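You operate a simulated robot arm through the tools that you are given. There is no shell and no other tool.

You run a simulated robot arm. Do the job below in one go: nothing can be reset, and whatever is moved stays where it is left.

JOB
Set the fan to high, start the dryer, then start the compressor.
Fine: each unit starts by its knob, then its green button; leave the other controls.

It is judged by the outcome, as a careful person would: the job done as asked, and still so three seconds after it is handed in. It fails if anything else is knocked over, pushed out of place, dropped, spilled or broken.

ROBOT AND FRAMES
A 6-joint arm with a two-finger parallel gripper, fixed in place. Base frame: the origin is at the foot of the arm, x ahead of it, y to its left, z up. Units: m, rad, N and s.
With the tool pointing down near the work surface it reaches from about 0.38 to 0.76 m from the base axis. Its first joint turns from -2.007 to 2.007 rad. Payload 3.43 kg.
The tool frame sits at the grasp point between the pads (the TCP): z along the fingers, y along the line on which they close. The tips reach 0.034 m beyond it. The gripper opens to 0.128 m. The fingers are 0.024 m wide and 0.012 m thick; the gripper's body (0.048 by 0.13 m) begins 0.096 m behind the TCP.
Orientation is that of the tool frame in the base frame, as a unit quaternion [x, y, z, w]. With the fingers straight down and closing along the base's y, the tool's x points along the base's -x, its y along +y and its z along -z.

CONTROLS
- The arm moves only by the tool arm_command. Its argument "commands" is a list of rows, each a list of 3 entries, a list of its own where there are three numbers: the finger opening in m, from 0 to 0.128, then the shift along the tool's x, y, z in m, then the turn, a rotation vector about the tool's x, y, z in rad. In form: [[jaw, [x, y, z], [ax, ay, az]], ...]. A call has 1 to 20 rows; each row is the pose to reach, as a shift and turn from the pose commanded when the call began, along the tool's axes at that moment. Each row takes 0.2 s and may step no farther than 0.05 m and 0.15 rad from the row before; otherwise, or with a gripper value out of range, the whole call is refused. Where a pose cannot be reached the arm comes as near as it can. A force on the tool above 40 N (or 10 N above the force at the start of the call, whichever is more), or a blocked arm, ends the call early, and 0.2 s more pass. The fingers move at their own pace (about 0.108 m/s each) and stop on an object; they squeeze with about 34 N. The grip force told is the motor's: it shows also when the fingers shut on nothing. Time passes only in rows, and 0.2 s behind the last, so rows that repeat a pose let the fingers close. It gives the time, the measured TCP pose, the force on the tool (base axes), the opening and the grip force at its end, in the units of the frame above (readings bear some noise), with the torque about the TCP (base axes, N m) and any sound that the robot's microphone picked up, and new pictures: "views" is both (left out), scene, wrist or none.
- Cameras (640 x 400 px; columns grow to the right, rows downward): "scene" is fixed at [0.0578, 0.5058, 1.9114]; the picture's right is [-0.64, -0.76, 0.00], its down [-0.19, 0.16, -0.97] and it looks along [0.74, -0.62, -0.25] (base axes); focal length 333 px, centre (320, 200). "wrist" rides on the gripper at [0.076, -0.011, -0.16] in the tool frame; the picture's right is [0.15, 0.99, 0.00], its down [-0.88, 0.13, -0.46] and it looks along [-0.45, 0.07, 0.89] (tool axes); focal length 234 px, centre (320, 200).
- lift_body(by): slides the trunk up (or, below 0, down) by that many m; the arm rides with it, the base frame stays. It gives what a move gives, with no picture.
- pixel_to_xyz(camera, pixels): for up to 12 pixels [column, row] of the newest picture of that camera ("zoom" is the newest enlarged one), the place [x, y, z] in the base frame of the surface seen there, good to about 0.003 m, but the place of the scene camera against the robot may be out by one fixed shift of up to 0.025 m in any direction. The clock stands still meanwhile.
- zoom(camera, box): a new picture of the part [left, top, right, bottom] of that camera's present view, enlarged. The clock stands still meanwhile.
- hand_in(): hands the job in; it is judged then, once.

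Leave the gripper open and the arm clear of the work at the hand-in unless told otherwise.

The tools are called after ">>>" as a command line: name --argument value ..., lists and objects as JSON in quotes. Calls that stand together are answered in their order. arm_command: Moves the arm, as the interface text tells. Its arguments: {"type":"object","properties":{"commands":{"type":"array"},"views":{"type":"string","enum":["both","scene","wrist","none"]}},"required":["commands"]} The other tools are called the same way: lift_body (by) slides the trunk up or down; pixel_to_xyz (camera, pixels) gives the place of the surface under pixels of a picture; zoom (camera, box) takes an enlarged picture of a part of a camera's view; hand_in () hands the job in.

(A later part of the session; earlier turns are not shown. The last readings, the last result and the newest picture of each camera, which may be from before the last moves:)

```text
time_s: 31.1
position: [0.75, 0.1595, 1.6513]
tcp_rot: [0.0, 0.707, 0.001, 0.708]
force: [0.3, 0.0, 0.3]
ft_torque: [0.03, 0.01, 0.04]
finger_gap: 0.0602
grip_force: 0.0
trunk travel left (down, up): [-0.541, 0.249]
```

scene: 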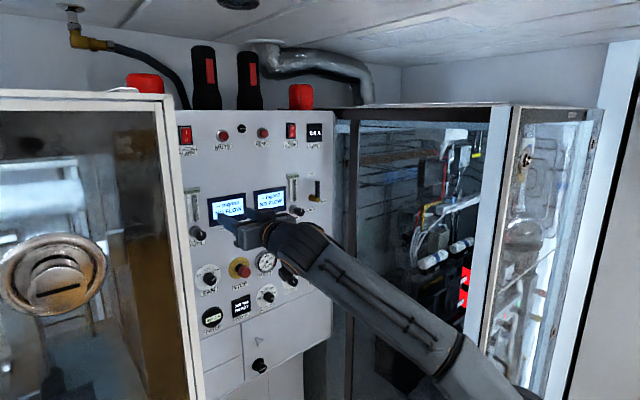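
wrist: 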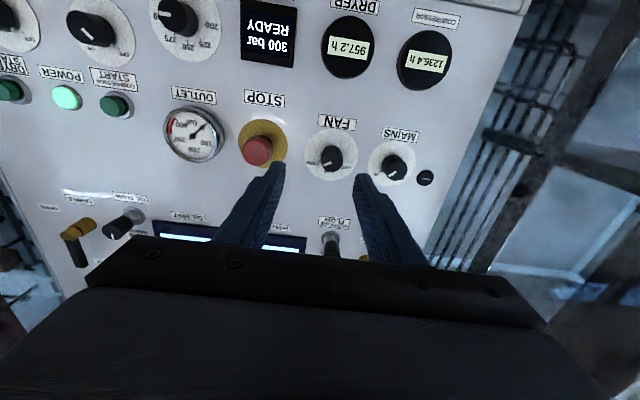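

The forearm slopes up again, as it did before. I'll lower the trunk 0.22 m, which brings the tool back to about z=1.43.

>>> lift_body --by -0.22

```text
time_s: 33.4
position: [0.7507, 0.1574, 1.4305]
tcp_rot: [0.0, 0.707, 0.001, 0.708]
force: [0.1, -0.1, 0.4]
ft_torque: [0.0, -0.02, -0.01]
finger_gap: 0.0601
grip_force: 0.0
trunk travel left (down, up): [-0.321, 0.469]
```

The TCP is at z=1.43. Now I'll cross to the right at this height to y≈-0.225 with no roll, keeping the tips about 0.12 m short of STOP.

>>> arm_command --commands '[[0.06, [0, -0.0425, 0], [0, 0, 0]], [0.06, [0, -0.085, 0], [0, 0, 0]], [0.06, [0, -0.1275, 0], [0, 0, 0]], [0.06, [0, -0.17, 0], [0, 0, 0]], [0.06, [0, -0.2125, 0], [0, 0, 0]], [0.06, [0, -0.255, 0], [0, 0, 0]], [0.06, [0, -0.2975, 0], [0, 0, 0]], [0.06, [0, -0.34, 0], [0, 0, 0]], [0.06, [0, -0.3825, 0], [0, 0, 0]]]'

```text
time_s: 35.4
position: [0.7507, -0.2239, 1.4305]
tcp_rot: [0.001, 0.706, 0.001, 0.708]
force: [-0.6, 0.9, 0.7]
ft_torque: [0.01, 0.04, -0.09]
finger_gap: 0.0599
grip_force: 0.0
trunk travel left (down, up): [-0.321, 0.469]
```

scene: 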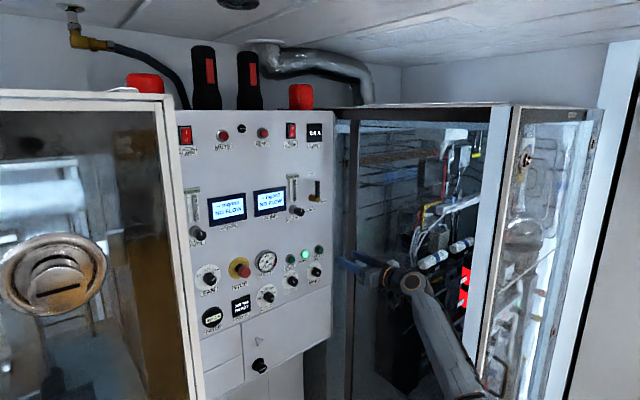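
wrist: 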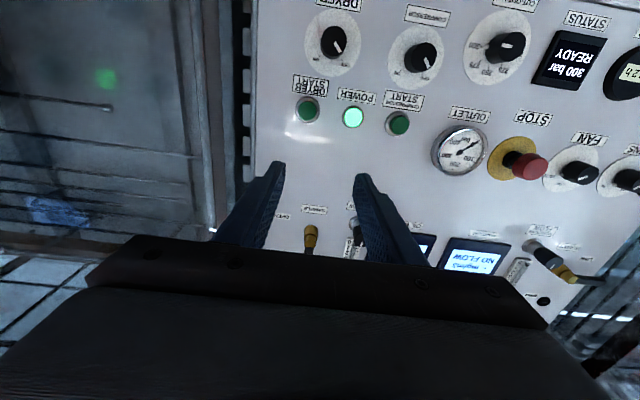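

The crossing was clean and the tool is in line with the DRYER column. Now I'll go down 0.118 m to knob height.

>>> arm_command --commands '[[0.06, [0.03, 0, 0.008], [0, 0, 0]], [0.06, [0.06, 0, 0.016], [0, 0, 0]], [0.06, [0.09, 0, 0.024], [0, 0, 0]], [0.06, [0.118, 0, 0.03], [0, 0, 0]], [0.06, [0.118, 0, 0.03], [0, 0, 0]]]'

>>> zoom --camera "wrist" --box '[256, 100, 384, 180]'

```text
time_s: 36.6
position: [0.7812, -0.2269, 1.3112]
tcp_rot: [0.001, 0.707, 0.0, 0.708]
force: [0.3, 0.3, 0.7]
ft_torque: [0.0, 0.02, 0.01]
finger_gap: 0.0598
grip_force: 0.1
trunk travel left (down, up): [-0.321, 0.469]
```

scene: 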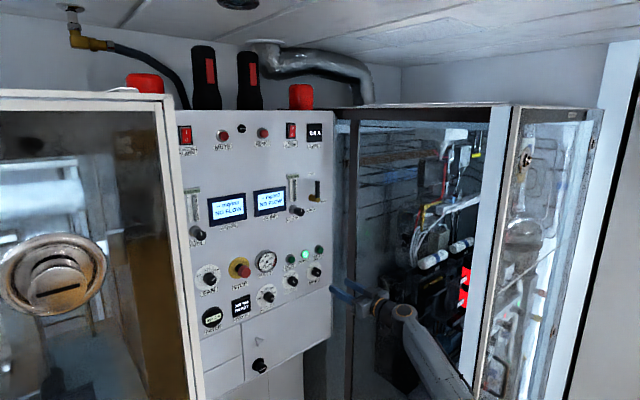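
wrist: 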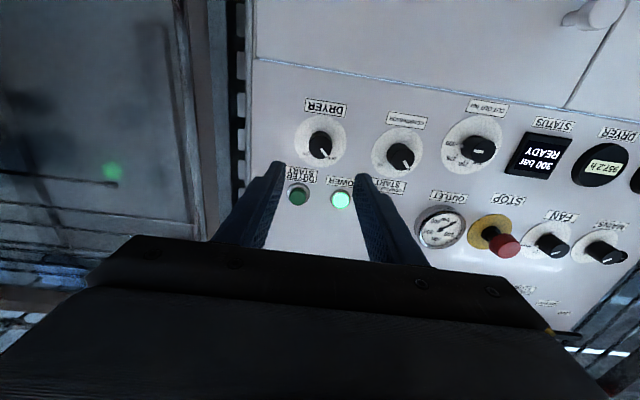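

```text
5.00 times, centred on (320, 140) of wrist
```

zoom: 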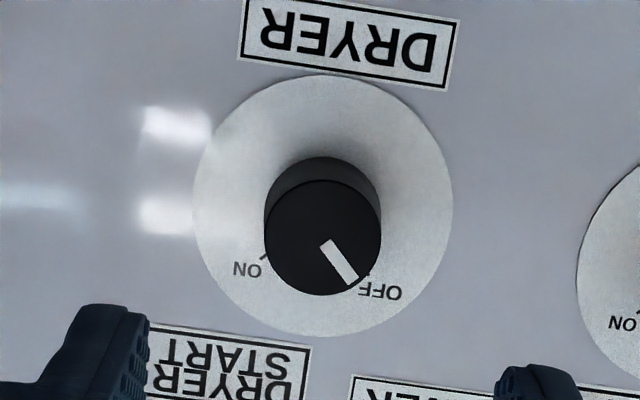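

The DRYER knob is right ahead at about (320,148) with its pointer on OFF. I'll measure its centre and ticks in this enlarged picture.

>>> pixel_to_xyz --camera "zoom" --pixels '[[322, 238], [270, 238], [375, 238], [322, 187], [322, 288], [302, 238], [342, 238], [322, 218], [322, 258], [264, 256], [367, 273], [352, 280]]'

>>> pixel_to_xyz --camera "wrist" --pixels '[[323, 142], [298, 195], [341, 200], [296, 142], [345, 142], [399, 155]]'

```text
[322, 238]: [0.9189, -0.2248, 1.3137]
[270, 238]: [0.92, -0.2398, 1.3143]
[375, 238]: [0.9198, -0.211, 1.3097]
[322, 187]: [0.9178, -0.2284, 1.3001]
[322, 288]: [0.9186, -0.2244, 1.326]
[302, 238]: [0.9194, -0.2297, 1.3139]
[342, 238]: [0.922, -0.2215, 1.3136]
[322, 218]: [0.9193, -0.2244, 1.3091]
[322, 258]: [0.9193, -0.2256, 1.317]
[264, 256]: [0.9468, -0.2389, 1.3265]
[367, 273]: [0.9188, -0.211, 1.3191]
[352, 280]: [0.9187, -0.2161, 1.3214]
```

```text
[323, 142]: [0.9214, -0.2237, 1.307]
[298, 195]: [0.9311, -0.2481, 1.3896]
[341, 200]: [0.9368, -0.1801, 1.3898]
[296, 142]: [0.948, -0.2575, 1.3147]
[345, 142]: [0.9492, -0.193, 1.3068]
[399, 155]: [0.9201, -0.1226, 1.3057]
```

Its centre is at y≈-0.2255, z≈1.313 and the ticks are about ±45°, so ON needs 90° clockwise. I'll roll the tool -45° here and line up.

>>> arm_command --commands '[[0.06, [-0.0018, 0.0014, 0], [0, 0, -0.131]], [0.06, [-0.0018, 0.0014, 0], [0, 0, -0.262]], [0.06, [-0.0018, 0.0014, 0], [0, 0, -0.393]], [0.06, [-0.0018, 0.0014, 0], [0, 0, -0.524]], [0.06, [-0.0018, 0.0014, 0], [0, 0, -0.654]], [0.06, [-0.0018, 0.0014, 0], [0, 0, -0.785]], [0.06, [-0.0018, 0.0014, 0], [0, 0, -0.785]]]' --views "wrist"

>>> zoom --camera "wrist" --box '[256, 100, 384, 180]'

```text
time_s: 38.2
position: [0.782, -0.2256, 1.3142]
tcp_rot: [-0.27, 0.653, -0.27, 0.654]
force: [-0.6, -1.0, 0.3]
ft_torque: [-0.01, 0.01, -0.01]
finger_gap: 0.0601
grip_force: 0.0
trunk travel left (down, up): [-0.321, 0.469]
```

wrist: 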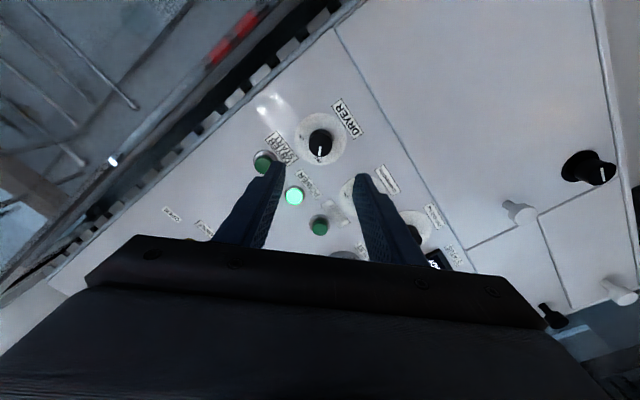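

```text
5.00 times, centred on (320, 140) of wrist
```

zoom: 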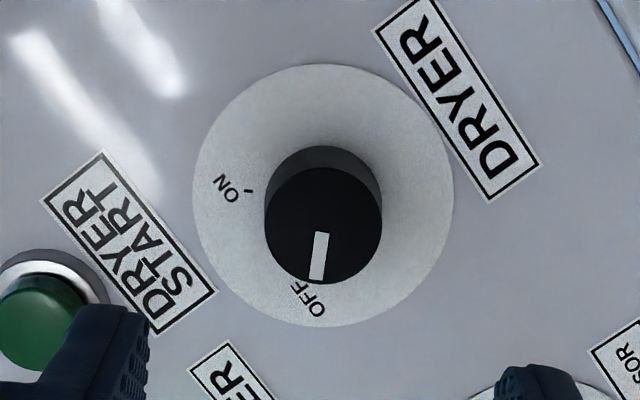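

The knob is centred ahead and both fingers will clear the DRYER START button by over 20 mm. I'll go in to x≈0.907 with the fingers open.

>>> arm_command --commands '[[0.06, [0, 0, 0.04], [0, 0, 0]], [0.06, [0, 0, 0.08], [0, 0, 0]], [0.06, [0, 0, 0.11], [0, 0, 0]], [0.06, [0, 0, 0.125], [0, 0, 0]], [0.06, [0, 0, 0.125], [0, 0, 0]]]' --views "both"

```text
time_s: 39.4
position: [0.9078, -0.2241, 1.3137]
tcp_rot: [-0.269, 0.653, -0.27, 0.654]
force: [-0.7, -0.1, 0.3]
ft_torque: [0.02, -0.01, 0.01]
finger_gap: 0.0601
grip_force: 0.1
trunk travel left (down, up): [-0.321, 0.469]
```

scene: 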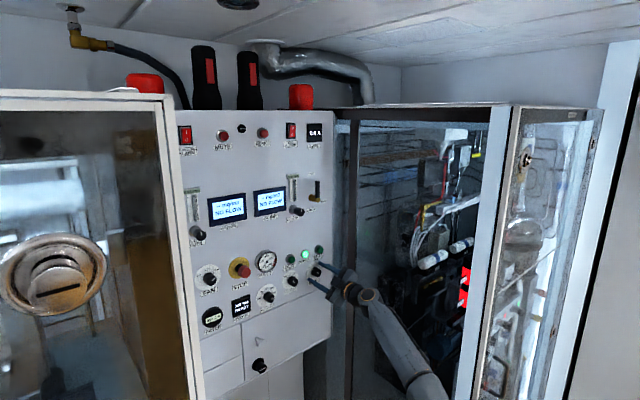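
wrist: 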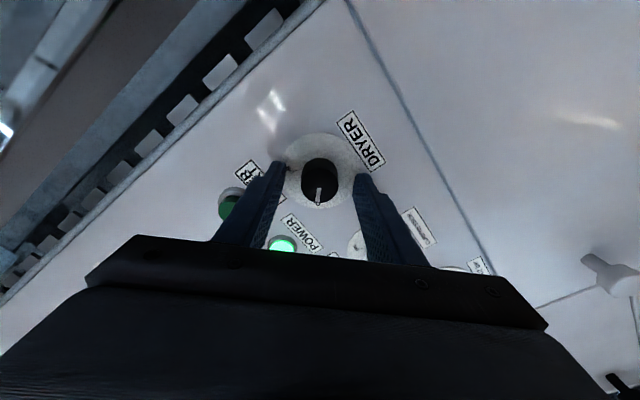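

It's in place, with the knob centred at (320,181) and no force. I'll close on it and turn 90° clockwise to ON.

>>> arm_command --commands '[[0.02, [0, 0, 0], [0, 0, 0]], [0.02, [0, 0, 0], [0, 0, 0]], [0.02, [0, 0, 0], [0, 0, 0]], [0.02, [0, 0, 0], [0, 0, 0.131]], [0.02, [0, 0, 0], [0, 0, 0.262]], [0.02, [0, 0, 0], [0, 0, 0.393]], [0.02, [0, 0, 0], [0, 0, 0.524]], [0.02, [0, 0, 0], [0, 0, 0.654]], [0.02, [0, 0, 0], [0, 0, 0.785]], [0.02, [0, 0, 0], [0, 0, 0.916]], [0.02, [0, 0, 0], [0, 0, 1.047]], [0.02, [0, 0, 0], [0, 0, 1.178]], [0.02, [0, 0, 0], [0, 0, 1.309]], [0.02, [0, 0, 0], [0, 0, 1.44]], [0.02, [0, 0, 0], [0, 0, 1.571]]]' --views "wrist"

```text
time_s: 42.6
position: [0.9081, -0.225, 1.3138]
tcp_rot: [0.273, 0.652, 0.272, 0.653]
force: [13.1, -16.0, 6.6]
ft_torque: [-0.21, -0.6, -0.89]
finger_gap: 0.0314
grip_force: 44.7
trunk travel left (down, up): [-0.321, 0.469]
```

wrist: 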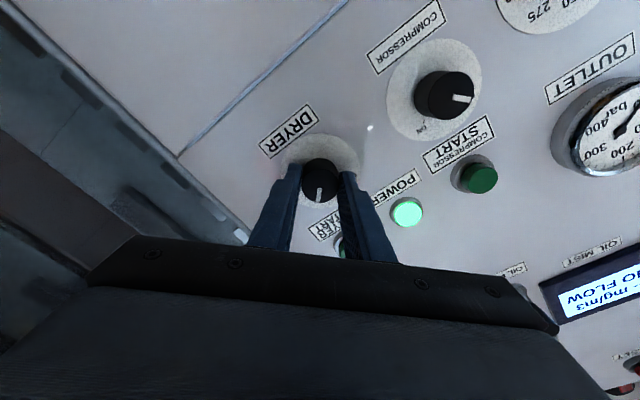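

The full 90° turn went through with the knob still in line with the gripper. I'll open, back off and check the pointer.

>>> arm_command --commands '[[0.06, [0, 0, 0], [0, 0, 0]], [0.06, [0, 0, 0], [0, 0, 0]], [0.06, [0, 0, -0.03], [0, 0, 0]], [0.06, [0, 0, -0.07], [0, 0, 0]], [0.06, [0, 0, -0.1], [0, 0, 0]], [0.06, [0, 0, -0.12], [0, 0, 0]]]'

>>> zoom --camera "wrist" --box '[256, 90, 384, 170]'

>>> zoom --camera "scene" --box '[270, 230, 340, 290]'

```text
time_s: 44.0
position: [0.7882, -0.2246, 1.3128]
tcp_rot: [0.271, 0.653, 0.272, 0.653]
force: [0.5, 0.0, 0.5]
ft_torque: [0.02, -0.04, -0.02]
finger_gap: 0.0597
grip_force: 0.2
trunk travel left (down, up): [-0.321, 0.469]
```

scene: 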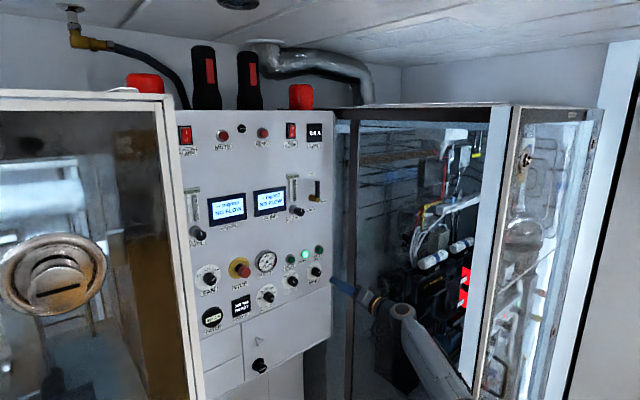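
wrist: 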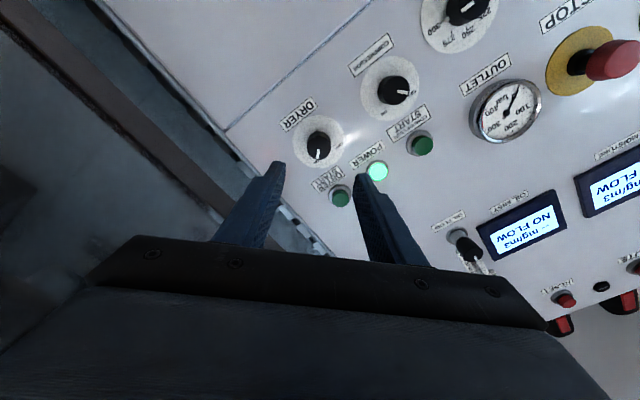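

```text
5.00 times, centred on (320, 130) of wrist
```

zoom: 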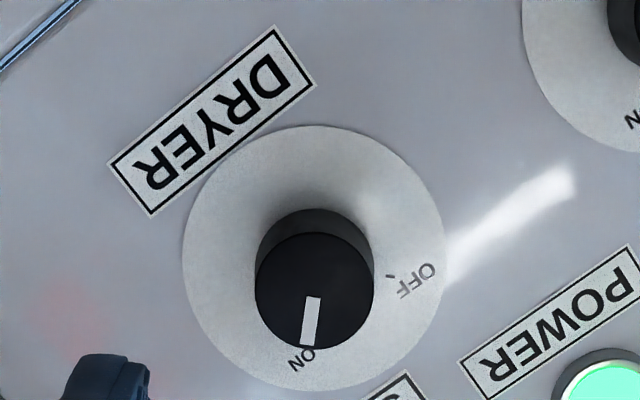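

```text
6.67 times, centred on (305, 260) of scene
```

zoom: 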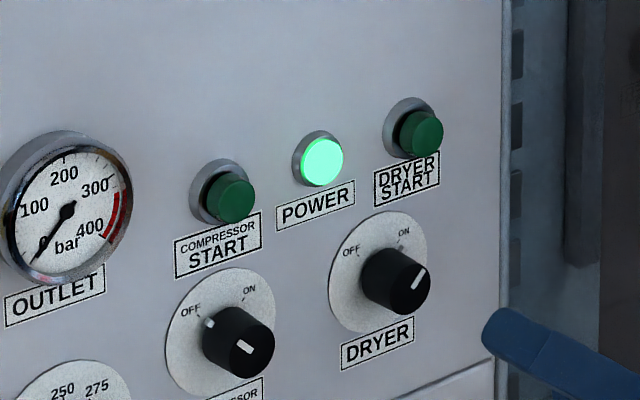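

The DRYER knob now points at ON. Next is the green DRYER START button, at about y=-0.247, z=1.391. I'll roll back to level and line up in front of it with the tips about 0.1 m away.

>>> arm_command --commands '[[0.06, [-0.0118, 0.0066, 0.002], [0, 0, -0.131]], [0.06, [-0.0237, 0.0131, 0.004], [0, 0, -0.262]], [0.06, [-0.0355, 0.0197, 0.006], [0, 0, -0.393]], [0.06, [-0.0473, 0.0262, 0.008], [0, 0, -0.524]], [0.06, [-0.0592, 0.0328, 0.01], [0, 0, -0.654]], [0.06, [-0.071, 0.0393, 0.01], [0, 0, -0.785]], [0.06, [-0.071, 0.0393, 0.01], [0, 0, -0.785]]]' --views "wrist"

>>> zoom --camera "wrist" --box '[256, 100, 384, 180]'

```text
time_s: 45.6
position: [0.7969, -0.2474, 1.3913]
tcp_rot: [0.001, 0.707, -0.001, 0.708]
force: [-0.2, 0.3, -0.5]
ft_torque: [-0.02, 0.01, -0.03]
finger_gap: 0.0601
grip_force: 0.0
trunk travel left (down, up): [-0.321, 0.469]
```

wrist: 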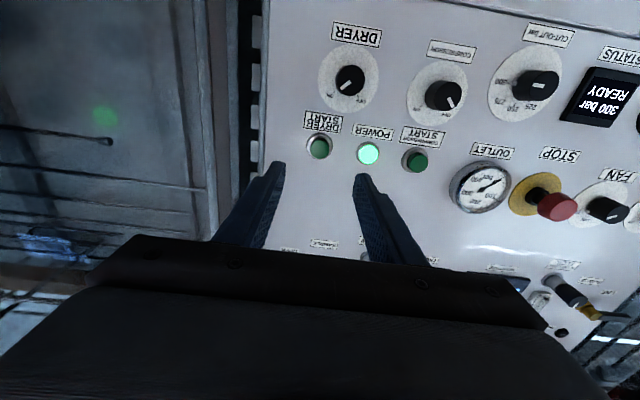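

```text
5.00 times, centred on (320, 140) of wrist
```

zoom: 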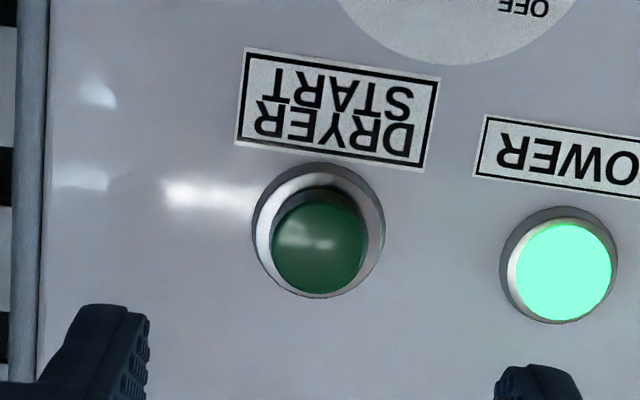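

DRYER START is ahead at about (320,149). I'll measure its face and bezel before pressing.

>>> pixel_to_xyz --camera "zoom" --pixels '[[320, 247], [285, 247], [355, 247], [320, 212], [320, 282], [300, 247], [340, 247], [258, 240], [378, 235], [318, 168], [200, 300], [450, 300]]'

```text
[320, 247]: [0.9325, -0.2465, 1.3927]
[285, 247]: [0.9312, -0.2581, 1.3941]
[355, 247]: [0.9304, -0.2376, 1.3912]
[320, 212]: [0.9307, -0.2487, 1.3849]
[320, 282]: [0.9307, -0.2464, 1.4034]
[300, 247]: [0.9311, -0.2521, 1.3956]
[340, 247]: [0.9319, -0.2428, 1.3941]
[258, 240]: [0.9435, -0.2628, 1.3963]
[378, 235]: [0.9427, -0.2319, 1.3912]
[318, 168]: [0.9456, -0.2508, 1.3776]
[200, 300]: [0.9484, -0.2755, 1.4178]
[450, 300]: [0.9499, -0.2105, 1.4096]
```

The button's centre is at y≈-0.2475, z≈1.3935, with its face at x≈0.931 and the bezel at about 0.943. I'll shut the fingers, shift up 2 mm and move to about 10 mm short of the button.

>>> arm_command --commands '[[0.0, [-0.002, 0, 0], [0, 0, 0]], [0.0, [-0.002, 0, 0], [0, 0, 0]], [0.0, [-0.002, 0, 0.03], [0, 0, 0]], [0.0, [-0.002, 0, 0.06], [0, 0, 0]], [0.0, [-0.002, 0, 0.08], [0, 0, 0]], [0.0, [-0.002, 0, 0.09], [0, 0, 0]], [0.0, [-0.002, 0, 0.09], [0, 0, 0]]]'

```text
time_s: 47.2
position: [0.8853, -0.2466, 1.3938]
tcp_rot: [0.001, 0.707, 0.001, 0.708]
force: [0.3, 0.3, 0.2]
ft_torque: [0.04, 0.03, -0.02]
finger_gap: 0.0
grip_force: 33.0
trunk travel left (down, up): [-0.321, 0.469]
```

scene: 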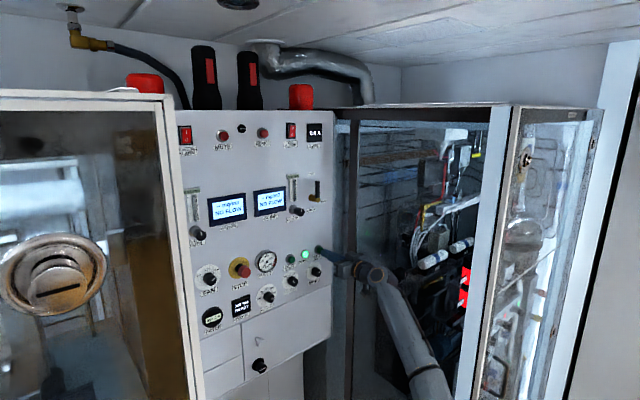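
wrist: 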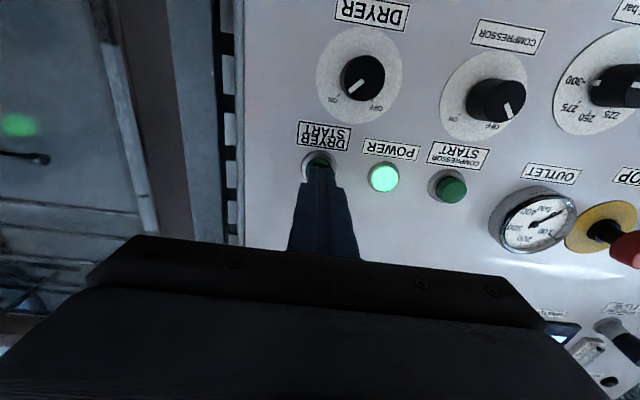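

The shut fingertips are in front of DRYER START at (320,165), roughly 12 mm off. I'll press in slowly, in 3-4 mm steps.

>>> arm_command --commands '[[0.0, [0, 0, 0.004], [0, 0, 0]], [0.0, [0, 0, 0.008], [0, 0, 0]], [0.0, [0, 0, 0.012], [0, 0, 0]], [0.0, [0, 0, 0.015], [0, 0, 0]], [0.0, [0, 0, 0.018], [0, 0, 0]], [0.0, [0, 0, 0.018], [0, 0, 0]]]'

```text
time_s: 48.6
position: [0.9031, -0.2463, 1.3932]
tcp_rot: [0.001, 0.707, 0.0, 0.708]
force: [-16.9, 0.8, -6.2]
ft_torque: [0.05, 0.25, 0.01]
finger_gap: 0.0
grip_force: 33.1
trunk travel left (down, up): [-0.321, 0.469]
heard: click
```

scene: 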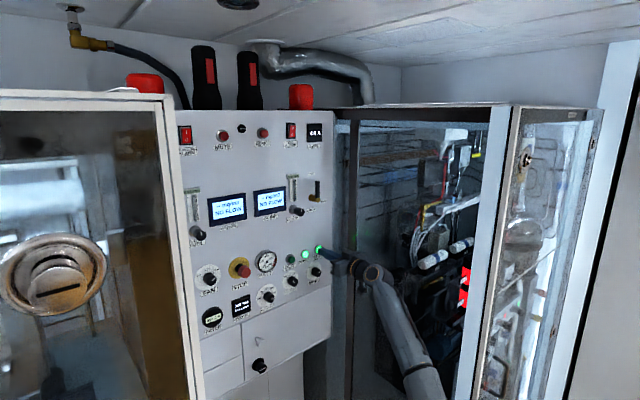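
wrist: 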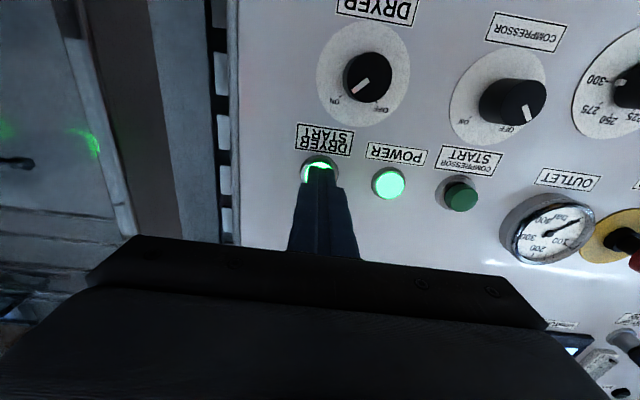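

The button clicked and DRYER START is lit, with about 17 N on the tip. I'll back straight off and check that it stays lit and what the status display says.

>>> arm_command --commands '[[0.0, [0, 0, -0.01], [0, 0, 0]], [0.0, [0, 0, -0.04], [0, 0, 0]], [0.0, [0, 0, -0.08], [0, 0, 0]], [0.06, [0, 0, -0.11], [0, 0, 0]], [0.06, [0, 0, -0.11], [0, 0, 0]]]'

>>> zoom --camera "scene" --box '[190, 230, 340, 330]'

>>> zoom --camera "scene" --box '[170, 110, 340, 216]'

```text
time_s: 49.8
position: [0.7937, -0.2459, 1.3931]
tcp_rot: [0.001, 0.706, 0.001, 0.708]
force: [0.3, -0.4, -0.2]
ft_torque: [-0.02, 0.04, 0.04]
finger_gap: 0.0601
grip_force: 0.1
trunk travel left (down, up): [-0.321, 0.469]
```

scene: 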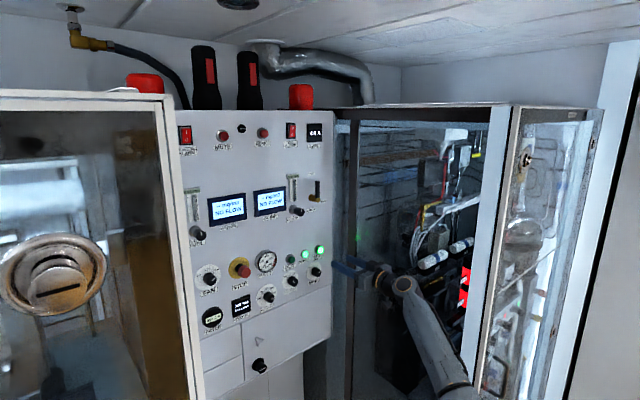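
wrist: 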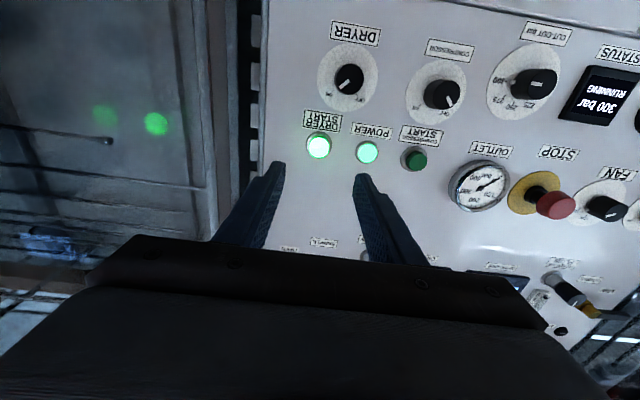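

```text
4.00 times, centred on (265, 280) of scene
```

zoom: 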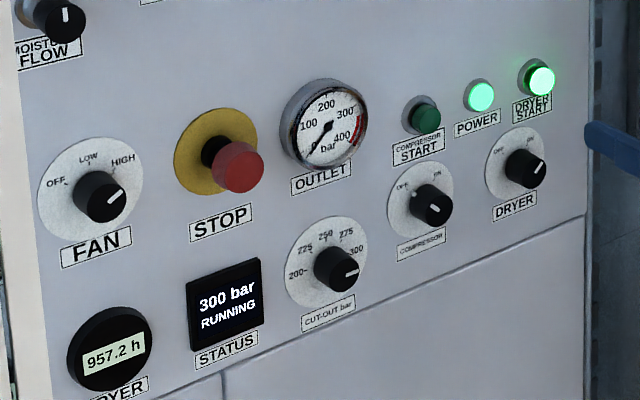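

```text
3.76 times, centred on (255, 163) of scene
```

zoom: 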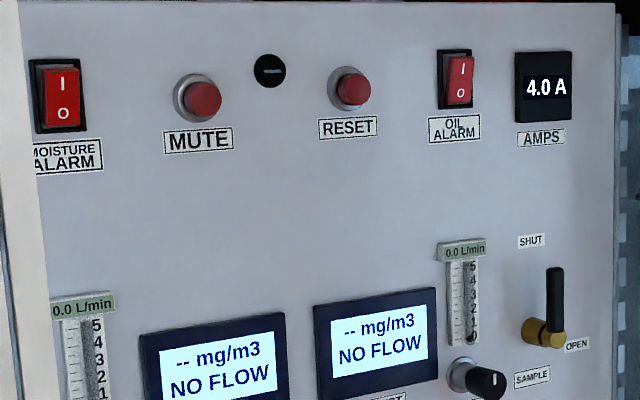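

The dryer is running: DRYER START is lit, STATUS reads RUNNING and AMPS reads 4.0 A. Next is the COMPRESSOR knob, about y=-0.117, z=1.313. I'll move in front of it at the same standoff.

>>> arm_command --commands '[[0.06, [0.016, 0.0258, -0.003], [0, 0, 0]], [0.06, [0.032, 0.0516, -0.006], [0, 0, 0]], [0.06, [0.048, 0.0774, -0.009], [0, 0, 0]], [0.06, [0.064, 0.1032, -0.012], [0, 0, 0]], [0.06, [0.08, 0.129, -0.012], [0, 0, 0]], [0.06, [0.08, 0.129, -0.012], [0, 0, 0]]]'

>>> zoom --camera "wrist" --box '[256, 100, 384, 180]'

```text
time_s: 51.2
position: [0.7802, -0.1169, 1.3142]
tcp_rot: [0.001, 0.707, 0.001, 0.708]
force: [0.2, 0.6, 0.1]
ft_torque: [0.0, -0.04, -0.01]
finger_gap: 0.0599
grip_force: 0.0
trunk travel left (down, up): [-0.321, 0.469]
```

scene: 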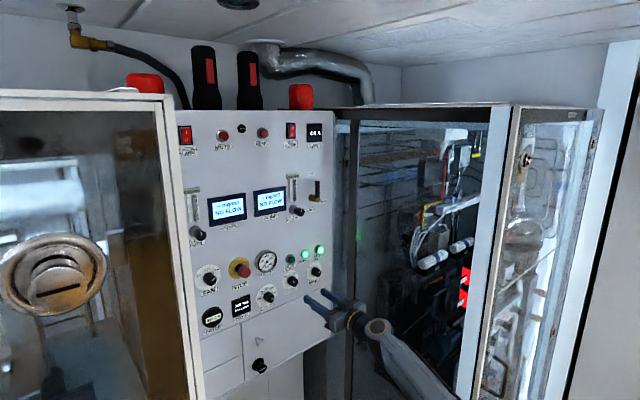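
wrist: 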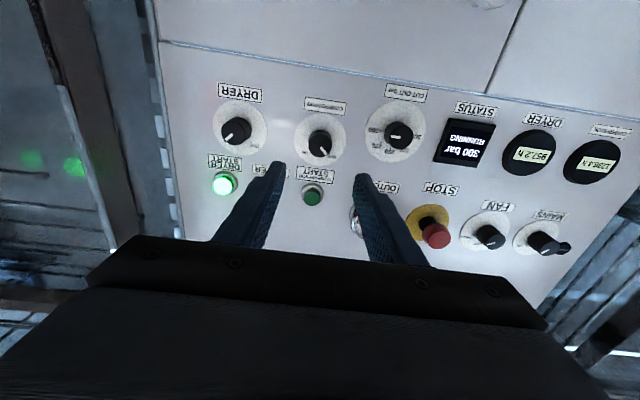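

```text
5.00 times, centred on (320, 140) of wrist
```

zoom: 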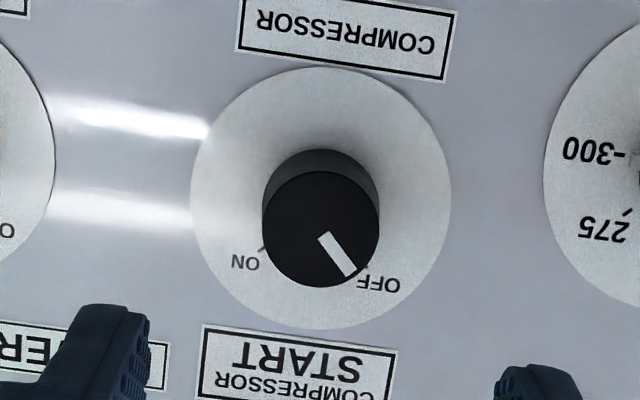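

The COMPRESSOR knob is ahead at about (320,145) with its pointer on OFF. I'll measure its centre.

>>> pixel_to_xyz --camera "zoom" --pixels '[[320, 230], [268, 230], [372, 230], [320, 179], [320, 281], [300, 230], [340, 230], [320, 210], [320, 250], [264, 247], [350, 273]]'

```text
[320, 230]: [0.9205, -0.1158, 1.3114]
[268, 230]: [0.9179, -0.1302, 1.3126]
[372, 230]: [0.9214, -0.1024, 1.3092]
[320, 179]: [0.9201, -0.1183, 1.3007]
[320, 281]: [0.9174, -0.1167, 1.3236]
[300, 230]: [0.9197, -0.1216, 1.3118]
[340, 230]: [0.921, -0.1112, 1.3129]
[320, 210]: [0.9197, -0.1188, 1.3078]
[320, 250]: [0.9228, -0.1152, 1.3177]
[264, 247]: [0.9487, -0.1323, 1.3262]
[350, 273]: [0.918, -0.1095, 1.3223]
```

Its centre is at y≈-0.1167, z≈1.3125. I'll lower 1.5 mm, roll -45°, and go in to x≈0.907 with the fingers open.

>>> arm_command --commands '[[0.06, [0.0015, 0, 0], [0, 0, -0.131]], [0.06, [0.0015, 0, 0], [0, 0, -0.262]], [0.06, [0.0015, 0, 0], [0, 0, -0.393]], [0.06, [0.0015, 0, 0], [0, 0, -0.524]], [0.06, [0.0015, 0, 0], [0, 0, -0.654]], [0.06, [0.0015, 0, 0], [0, 0, -0.785]], [0.06, [0.0015, 0, 0], [0, 0, -0.785]]]' --views "wrist"

>>> zoom --camera "wrist" --box '[256, 100, 384, 180]'

```text
time_s: 52.8
position: [0.7834, -0.1169, 1.3137]
tcp_rot: [-0.27, 0.653, -0.27, 0.654]
force: [0.2, -0.7, -0.6]
ft_torque: [0.01, -0.02, -0.01]
finger_gap: 0.06
grip_force: 0.1
trunk travel left (down, up): [-0.321, 0.469]
```

wrist: 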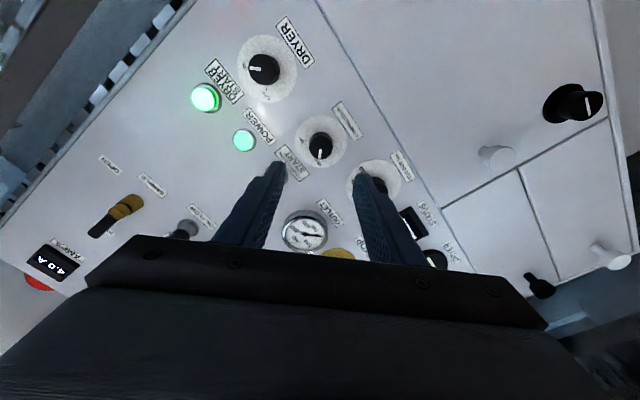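

```text
5.00 times, centred on (320, 140) of wrist
```

zoom: 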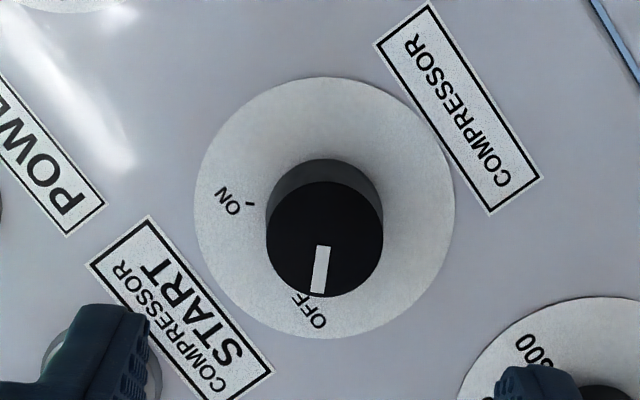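

The centring holds, and CUT-OUT and COMPRESSOR START both have several centimetres of clearance from the fingers. I'll go straight in.

>>> arm_command --commands '[[0.06, [0, 0, 0.04], [0, 0, 0]], [0.06, [0, 0, 0.08], [0, 0, 0]], [0.06, [0, 0, 0.11], [0, 0, 0]], [0.06, [0, 0, 0.125], [0, 0, 0]], [0.06, [0, 0, 0.125], [0, 0, 0]]]' --views "wrist"

```text
time_s: 54.0
position: [0.9072, -0.1175, 1.3131]
tcp_rot: [-0.269, 0.653, -0.269, 0.655]
force: [0.2, -0.1, -0.2]
ft_torque: [0.01, -0.02, 0.05]
finger_gap: 0.0601
grip_force: 0.0
trunk travel left (down, up): [-0.321, 0.469]
```

wrist: 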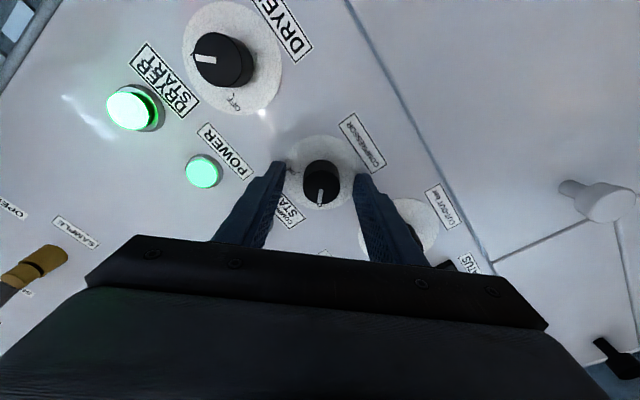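

The knob sits between the fingers at (321,183) with no force. I'll close on it and turn 90° clockwise to ON.

>>> arm_command --commands '[[0.02, [0, 0, 0], [0, 0, 0]], [0.02, [0, 0, 0], [0, 0, 0]], [0.02, [0, 0, 0], [0, 0, 0]], [0.02, [0, 0, 0], [0, 0, 0.131]], [0.02, [0, 0, 0], [0, 0, 0.262]], [0.02, [0, 0, 0], [0, 0, 0.393]], [0.02, [0, 0, 0], [0, 0, 0.524]], [0.02, [0, 0, 0], [0, 0, 0.654]], [0.02, [0, 0, 0], [0, 0, 0.785]], [0.02, [0, 0, 0], [0, 0, 0.916]], [0.02, [0, 0, 0], [0, 0, 1.047]], [0.02, [0, 0, 0], [0, 0, 1.178]], [0.02, [0, 0, 0], [0, 0, 1.309]], [0.02, [0, 0, 0], [0, 0, 1.44]], [0.02, [0, 0, 0], [0, 0, 1.571]]]' --views "wrist"

```text
time_s: 57.2
position: [0.9078, -0.1167, 1.3125]
tcp_rot: [0.272, 0.653, 0.272, 0.653]
force: [-30.4, 6.8, -22.2]
ft_torque: [-0.05, 0.76, -0.01]
finger_gap: 0.0311
grip_force: 44.7
trunk travel left (down, up): [-0.321, 0.469]
```

wrist: 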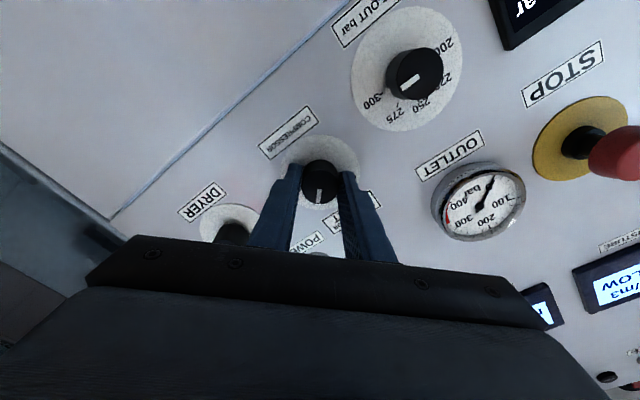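

The full 90° is done. I'll open, back off and check the pointer.

>>> arm_command --commands '[[0.06, [0, 0, 0], [0, 0, 0]], [0.06, [0, 0, 0], [0, 0, 0]], [0.06, [0, 0, -0.03], [0, 0, 0]], [0.06, [0, 0, -0.07], [0, 0, 0]], [0.06, [0, 0, -0.1], [0, 0, 0]], [0.06, [0, 0, -0.12], [0, 0, 0]]]'

>>> zoom --camera "wrist" --box '[256, 90, 384, 170]'

>>> zoom --camera "scene" --box '[190, 230, 340, 330]'

```text
time_s: 58.6
position: [0.7867, -0.1165, 1.3139]
tcp_rot: [0.273, 0.652, 0.272, 0.653]
force: [0.2, -0.1, -1.3]
ft_torque: [0.03, 0.0, 0.02]
finger_gap: 0.0599
grip_force: 0.0
trunk travel left (down, up): [-0.321, 0.469]
```

scene: 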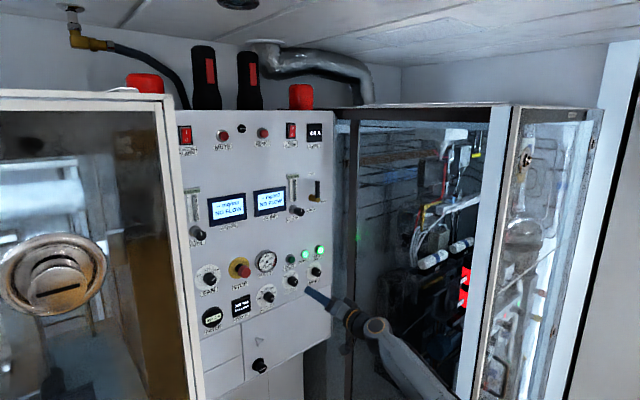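
wrist: 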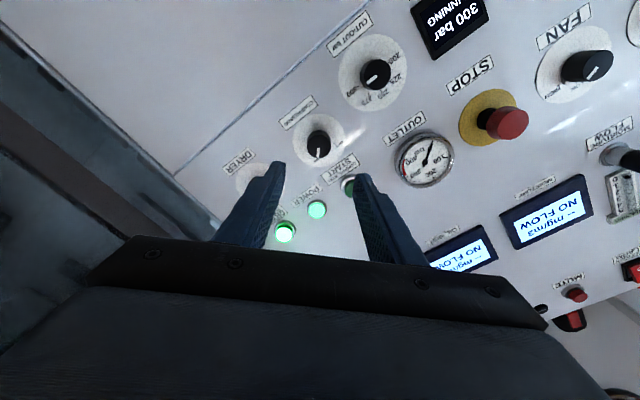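

```text
5.00 times, centred on (320, 130) of wrist
```

zoom: 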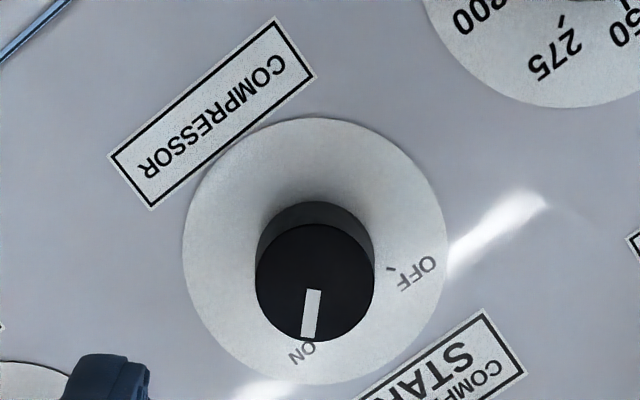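

```text
4.00 times, centred on (265, 280) of scene
```

zoom: 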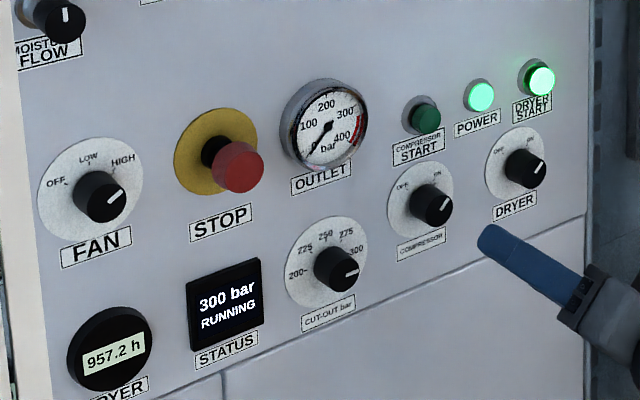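

The COMPRESSOR knob points at ON. FAN is still on HIGH, CUT-OUT is still on 300, and the dryer is still running. Now I'll roll level and move up in front of the green COMPRESSOR START button, about y=-0.115, z=1.393.

>>> arm_command --commands '[[0.06, [-0.0091, 0.0095, 0.002], [0, 0, -0.131]], [0.06, [-0.0183, 0.019, 0.004], [0, 0, -0.262]], [0.06, [-0.0274, 0.0285, 0.006], [0, 0, -0.393]], [0.06, [-0.0365, 0.0379, 0.008], [0, 0, -0.524]], [0.06, [-0.0457, 0.0474, 0.01], [0, 0, -0.654]], [0.06, [-0.0548, 0.0569, 0.01], [0, 0, -0.785]], [0.06, [-0.0548, 0.0569, 0.01], [0, 0, -0.785]]]' --views "wrist"

>>> zoom --camera "wrist" --box '[256, 100, 384, 180]'

```text
time_s: 60.2
position: [0.7981, -0.1173, 1.3928]
tcp_rot: [0.0, 0.707, 0.0, 0.707]
force: [-0.7, 0.1, 0.1]
ft_torque: [0.03, 0.02, 0.01]
finger_gap: 0.06
grip_force: 0.0
trunk travel left (down, up): [-0.321, 0.469]
```

wrist: 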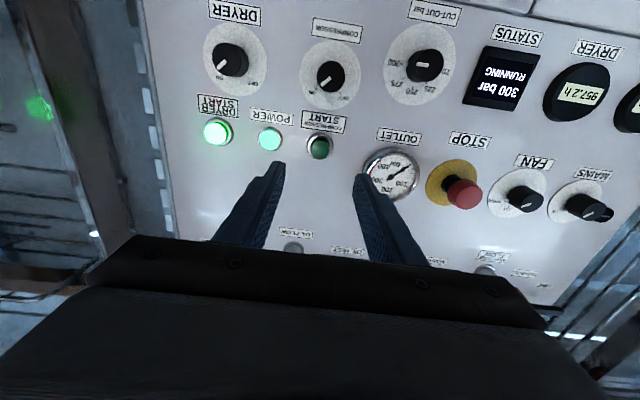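

```text
5.00 times, centred on (320, 140) of wrist
```

zoom: 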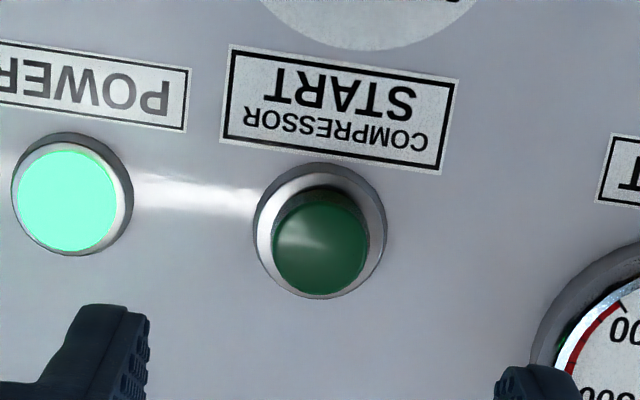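

COMPRESSOR START is ahead at about (320,149). I'll measure its face before pressing.

>>> pixel_to_xyz --camera "zoom" --pixels '[[320, 247], [285, 247], [355, 247], [320, 212], [320, 282], [300, 247], [340, 247], [258, 240], [380, 235]]'

```text
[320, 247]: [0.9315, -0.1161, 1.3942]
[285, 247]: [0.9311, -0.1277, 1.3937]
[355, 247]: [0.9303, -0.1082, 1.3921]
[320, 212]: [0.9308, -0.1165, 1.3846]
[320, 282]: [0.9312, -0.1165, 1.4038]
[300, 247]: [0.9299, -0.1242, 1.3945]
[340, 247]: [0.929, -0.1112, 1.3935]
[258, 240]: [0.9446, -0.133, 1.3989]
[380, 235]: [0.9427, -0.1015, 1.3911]
```

The button's centre is at y≈-0.117, z≈1.394, with its face at x≈0.931. I'll shut the fingers and move to about 11 mm short of it.

>>> arm_command --commands '[[0.0, [-0.001, 0, 0], [0, 0, 0]], [0.0, [-0.001, 0, 0], [0, 0, 0]], [0.0, [-0.001, 0, 0.03], [0, 0, 0]], [0.0, [-0.001, 0, 0.06], [0, 0, 0]], [0.0, [-0.001, 0, 0.08], [0, 0, 0]], [0.0, [-0.001, 0, 0.088], [0, 0, 0]], [0.0, [-0.001, 0, 0.088], [0, 0, 0]]]' --views "wrist"

```text
time_s: 61.8
position: [0.885, -0.1147, 1.393]
tcp_rot: [0.002, 0.707, 0.0, 0.708]
force: [1.1, -0.2, 0.0]
ft_torque: [0.0, -0.01, 0.0]
finger_gap: 0.0
grip_force: 33.0
trunk travel left (down, up): [-0.321, 0.469]
```

wrist: 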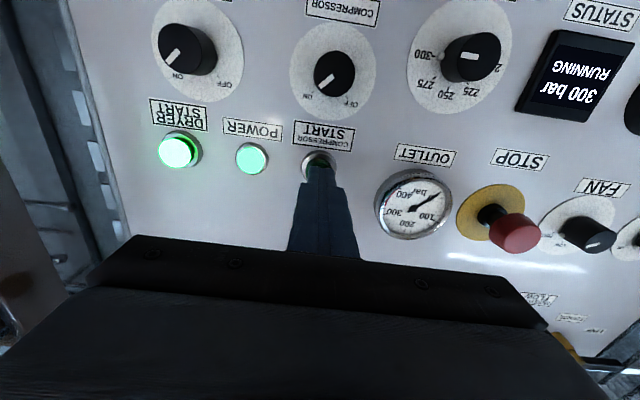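

The tips are in front of COMPRESSOR START at (320,168). I'll press in slowly, with the same travel as before.

>>> arm_command --commands '[[0.0, [0, -0.001, 0.004], [0, 0, 0]], [0.0, [0, -0.001, 0.008], [0, 0, 0]], [0.0, [0, -0.001, 0.012], [0, 0, 0]], [0.0, [0, -0.001, 0.015], [0, 0, 0]], [0.0, [0, -0.001, 0.018], [0, 0, 0]], [0.0, [0, -0.001, 0.018], [0, 0, 0]]]'

```text
time_s: 63.2
position: [0.9026, -0.1165, 1.3925]
tcp_rot: [0.001, 0.706, 0.002, 0.708]
force: [-15.7, -0.1, -7.3]
ft_torque: [-0.03, 0.28, 0.01]
finger_gap: 0.0
grip_force: 33.1
trunk travel left (down, up): [-0.321, 0.469]
heard: click
```

scene: 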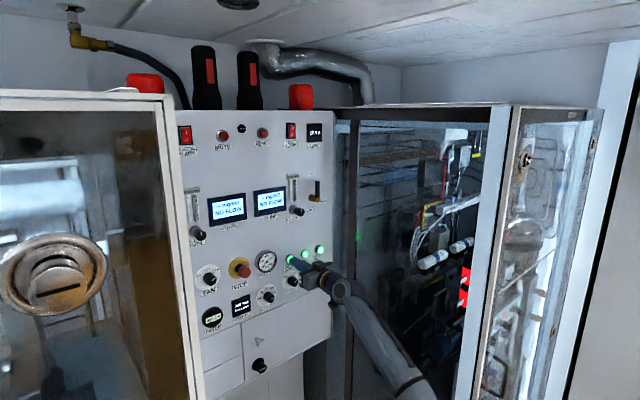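
wrist: 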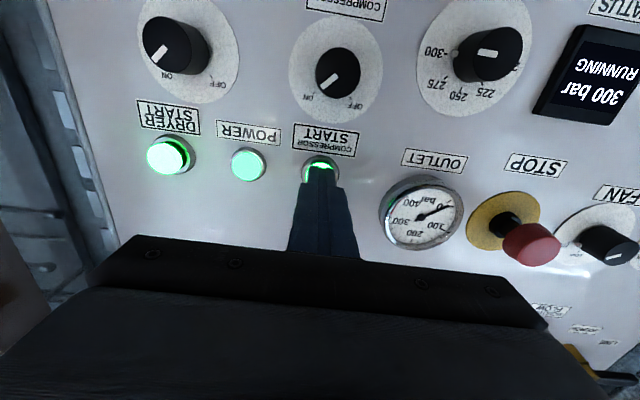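

It clicked and COMPRESSOR START is lit. I'll back well away, open the fingers, and check every indicator.

>>> arm_command --commands '[[0.0, [0, 0, -0.01], [0, 0, 0]], [0.0, [0, 0, -0.04], [0, 0, 0]], [0.0, [0, 0, -0.08], [0, 0, 0]], [0.06, [0, 0, -0.12], [0, 0, 0]], [0.1, [0, 0, -0.16], [0, 0, 0]], [0.1, [0, 0, -0.2], [0, 0, 0]], [0.1, [0, 0, -0.2], [0, 0, 0]]]'

>>> zoom --camera "scene" --box '[190, 230, 340, 330]'

>>> zoom --camera "scene" --box '[170, 110, 340, 216]'

>>> zoom --camera "wrist" --box '[200, 60, 640, 260]'

```text
time_s: 64.8
position: [0.7022, -0.1153, 1.3912]
tcp_rot: [0.0, 0.707, 0.001, 0.707]
force: [-0.4, 0.0, 0.3]
ft_torque: [0.0, -0.01, 0.04]
finger_gap: 0.0997
grip_force: 0.0
trunk travel left (down, up): [-0.321, 0.469]
```

scene: 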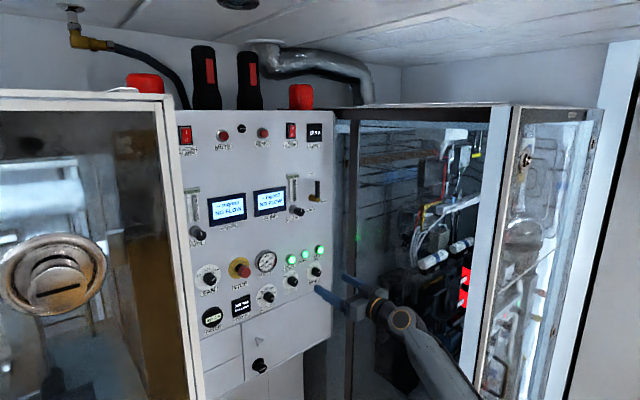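
wrist: 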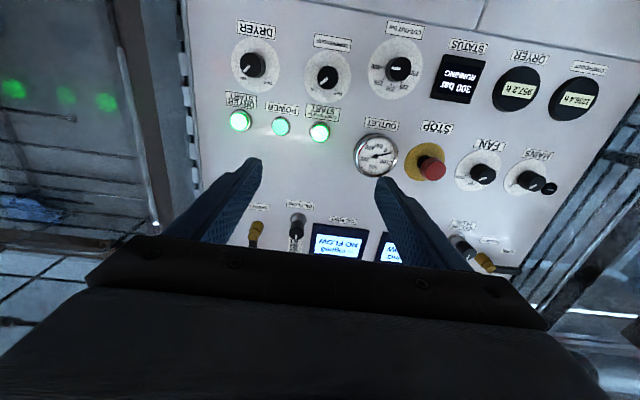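

```text
4.00 times, centred on (265, 280) of scene
```

zoom: 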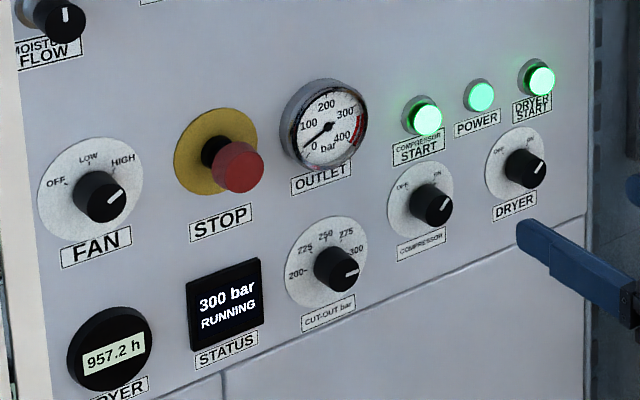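

```text
3.76 times, centred on (255, 163) of scene
```

zoom: 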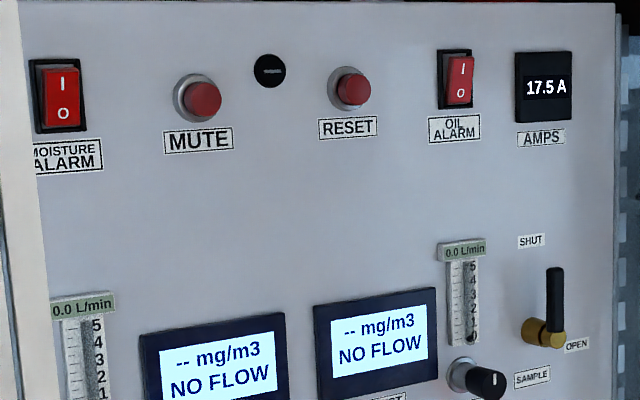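

```text
1.45 times, centred on (420, 160) of wrist
```

zoom: 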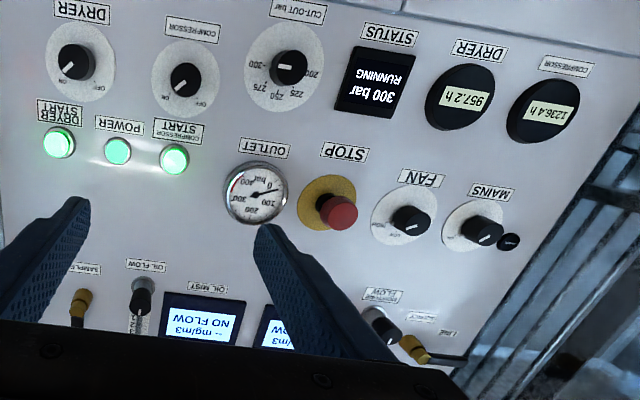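

Everything reads as wanted: FAN on HIGH, both knobs on ON, both green buttons lit, STATUS RUNNING, AMPS 17.5 A, and the other controls unchanged. I'll back off a little more with the gripper open and confirm it holds.

>>> arm_command --commands '[[0.128, [0, 0, -0.02], [0, 0, 0]], [0.128, [0, 0, -0.04], [0, 0, 0]], [0.128, [0, 0, -0.04], [0, 0, 0]], [0.128, [0, 0, -0.04], [0, 0, 0]], [0.128, [0, 0, -0.04], [0, 0, 0]]]'

>>> zoom --camera "scene" --box '[190, 230, 340, 330]'

```text
time_s: 66.0
position: [0.6646, -0.1163, 1.393]
tcp_rot: [0.001, 0.707, 0.001, 0.708]
force: [-0.7, -0.7, 0.4]
ft_torque: [-0.04, 0.02, -0.01]
finger_gap: 0.1281
grip_force: 0.0
trunk travel left (down, up): [-0.321, 0.469]
```

scene: 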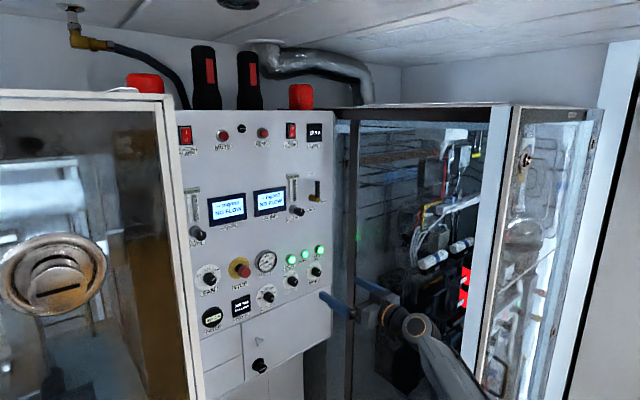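
wrist: 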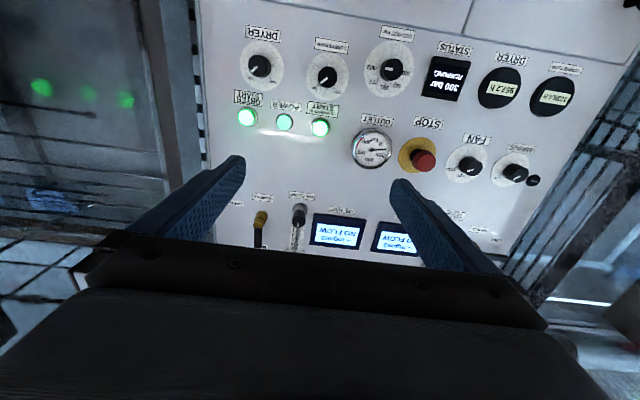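

```text
4.00 times, centred on (265, 280) of scene
```

zoom: 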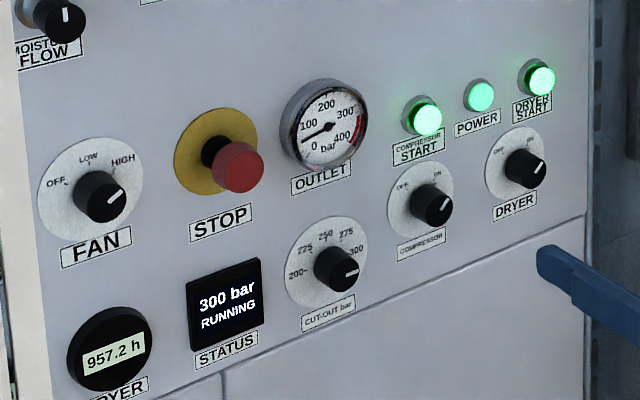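

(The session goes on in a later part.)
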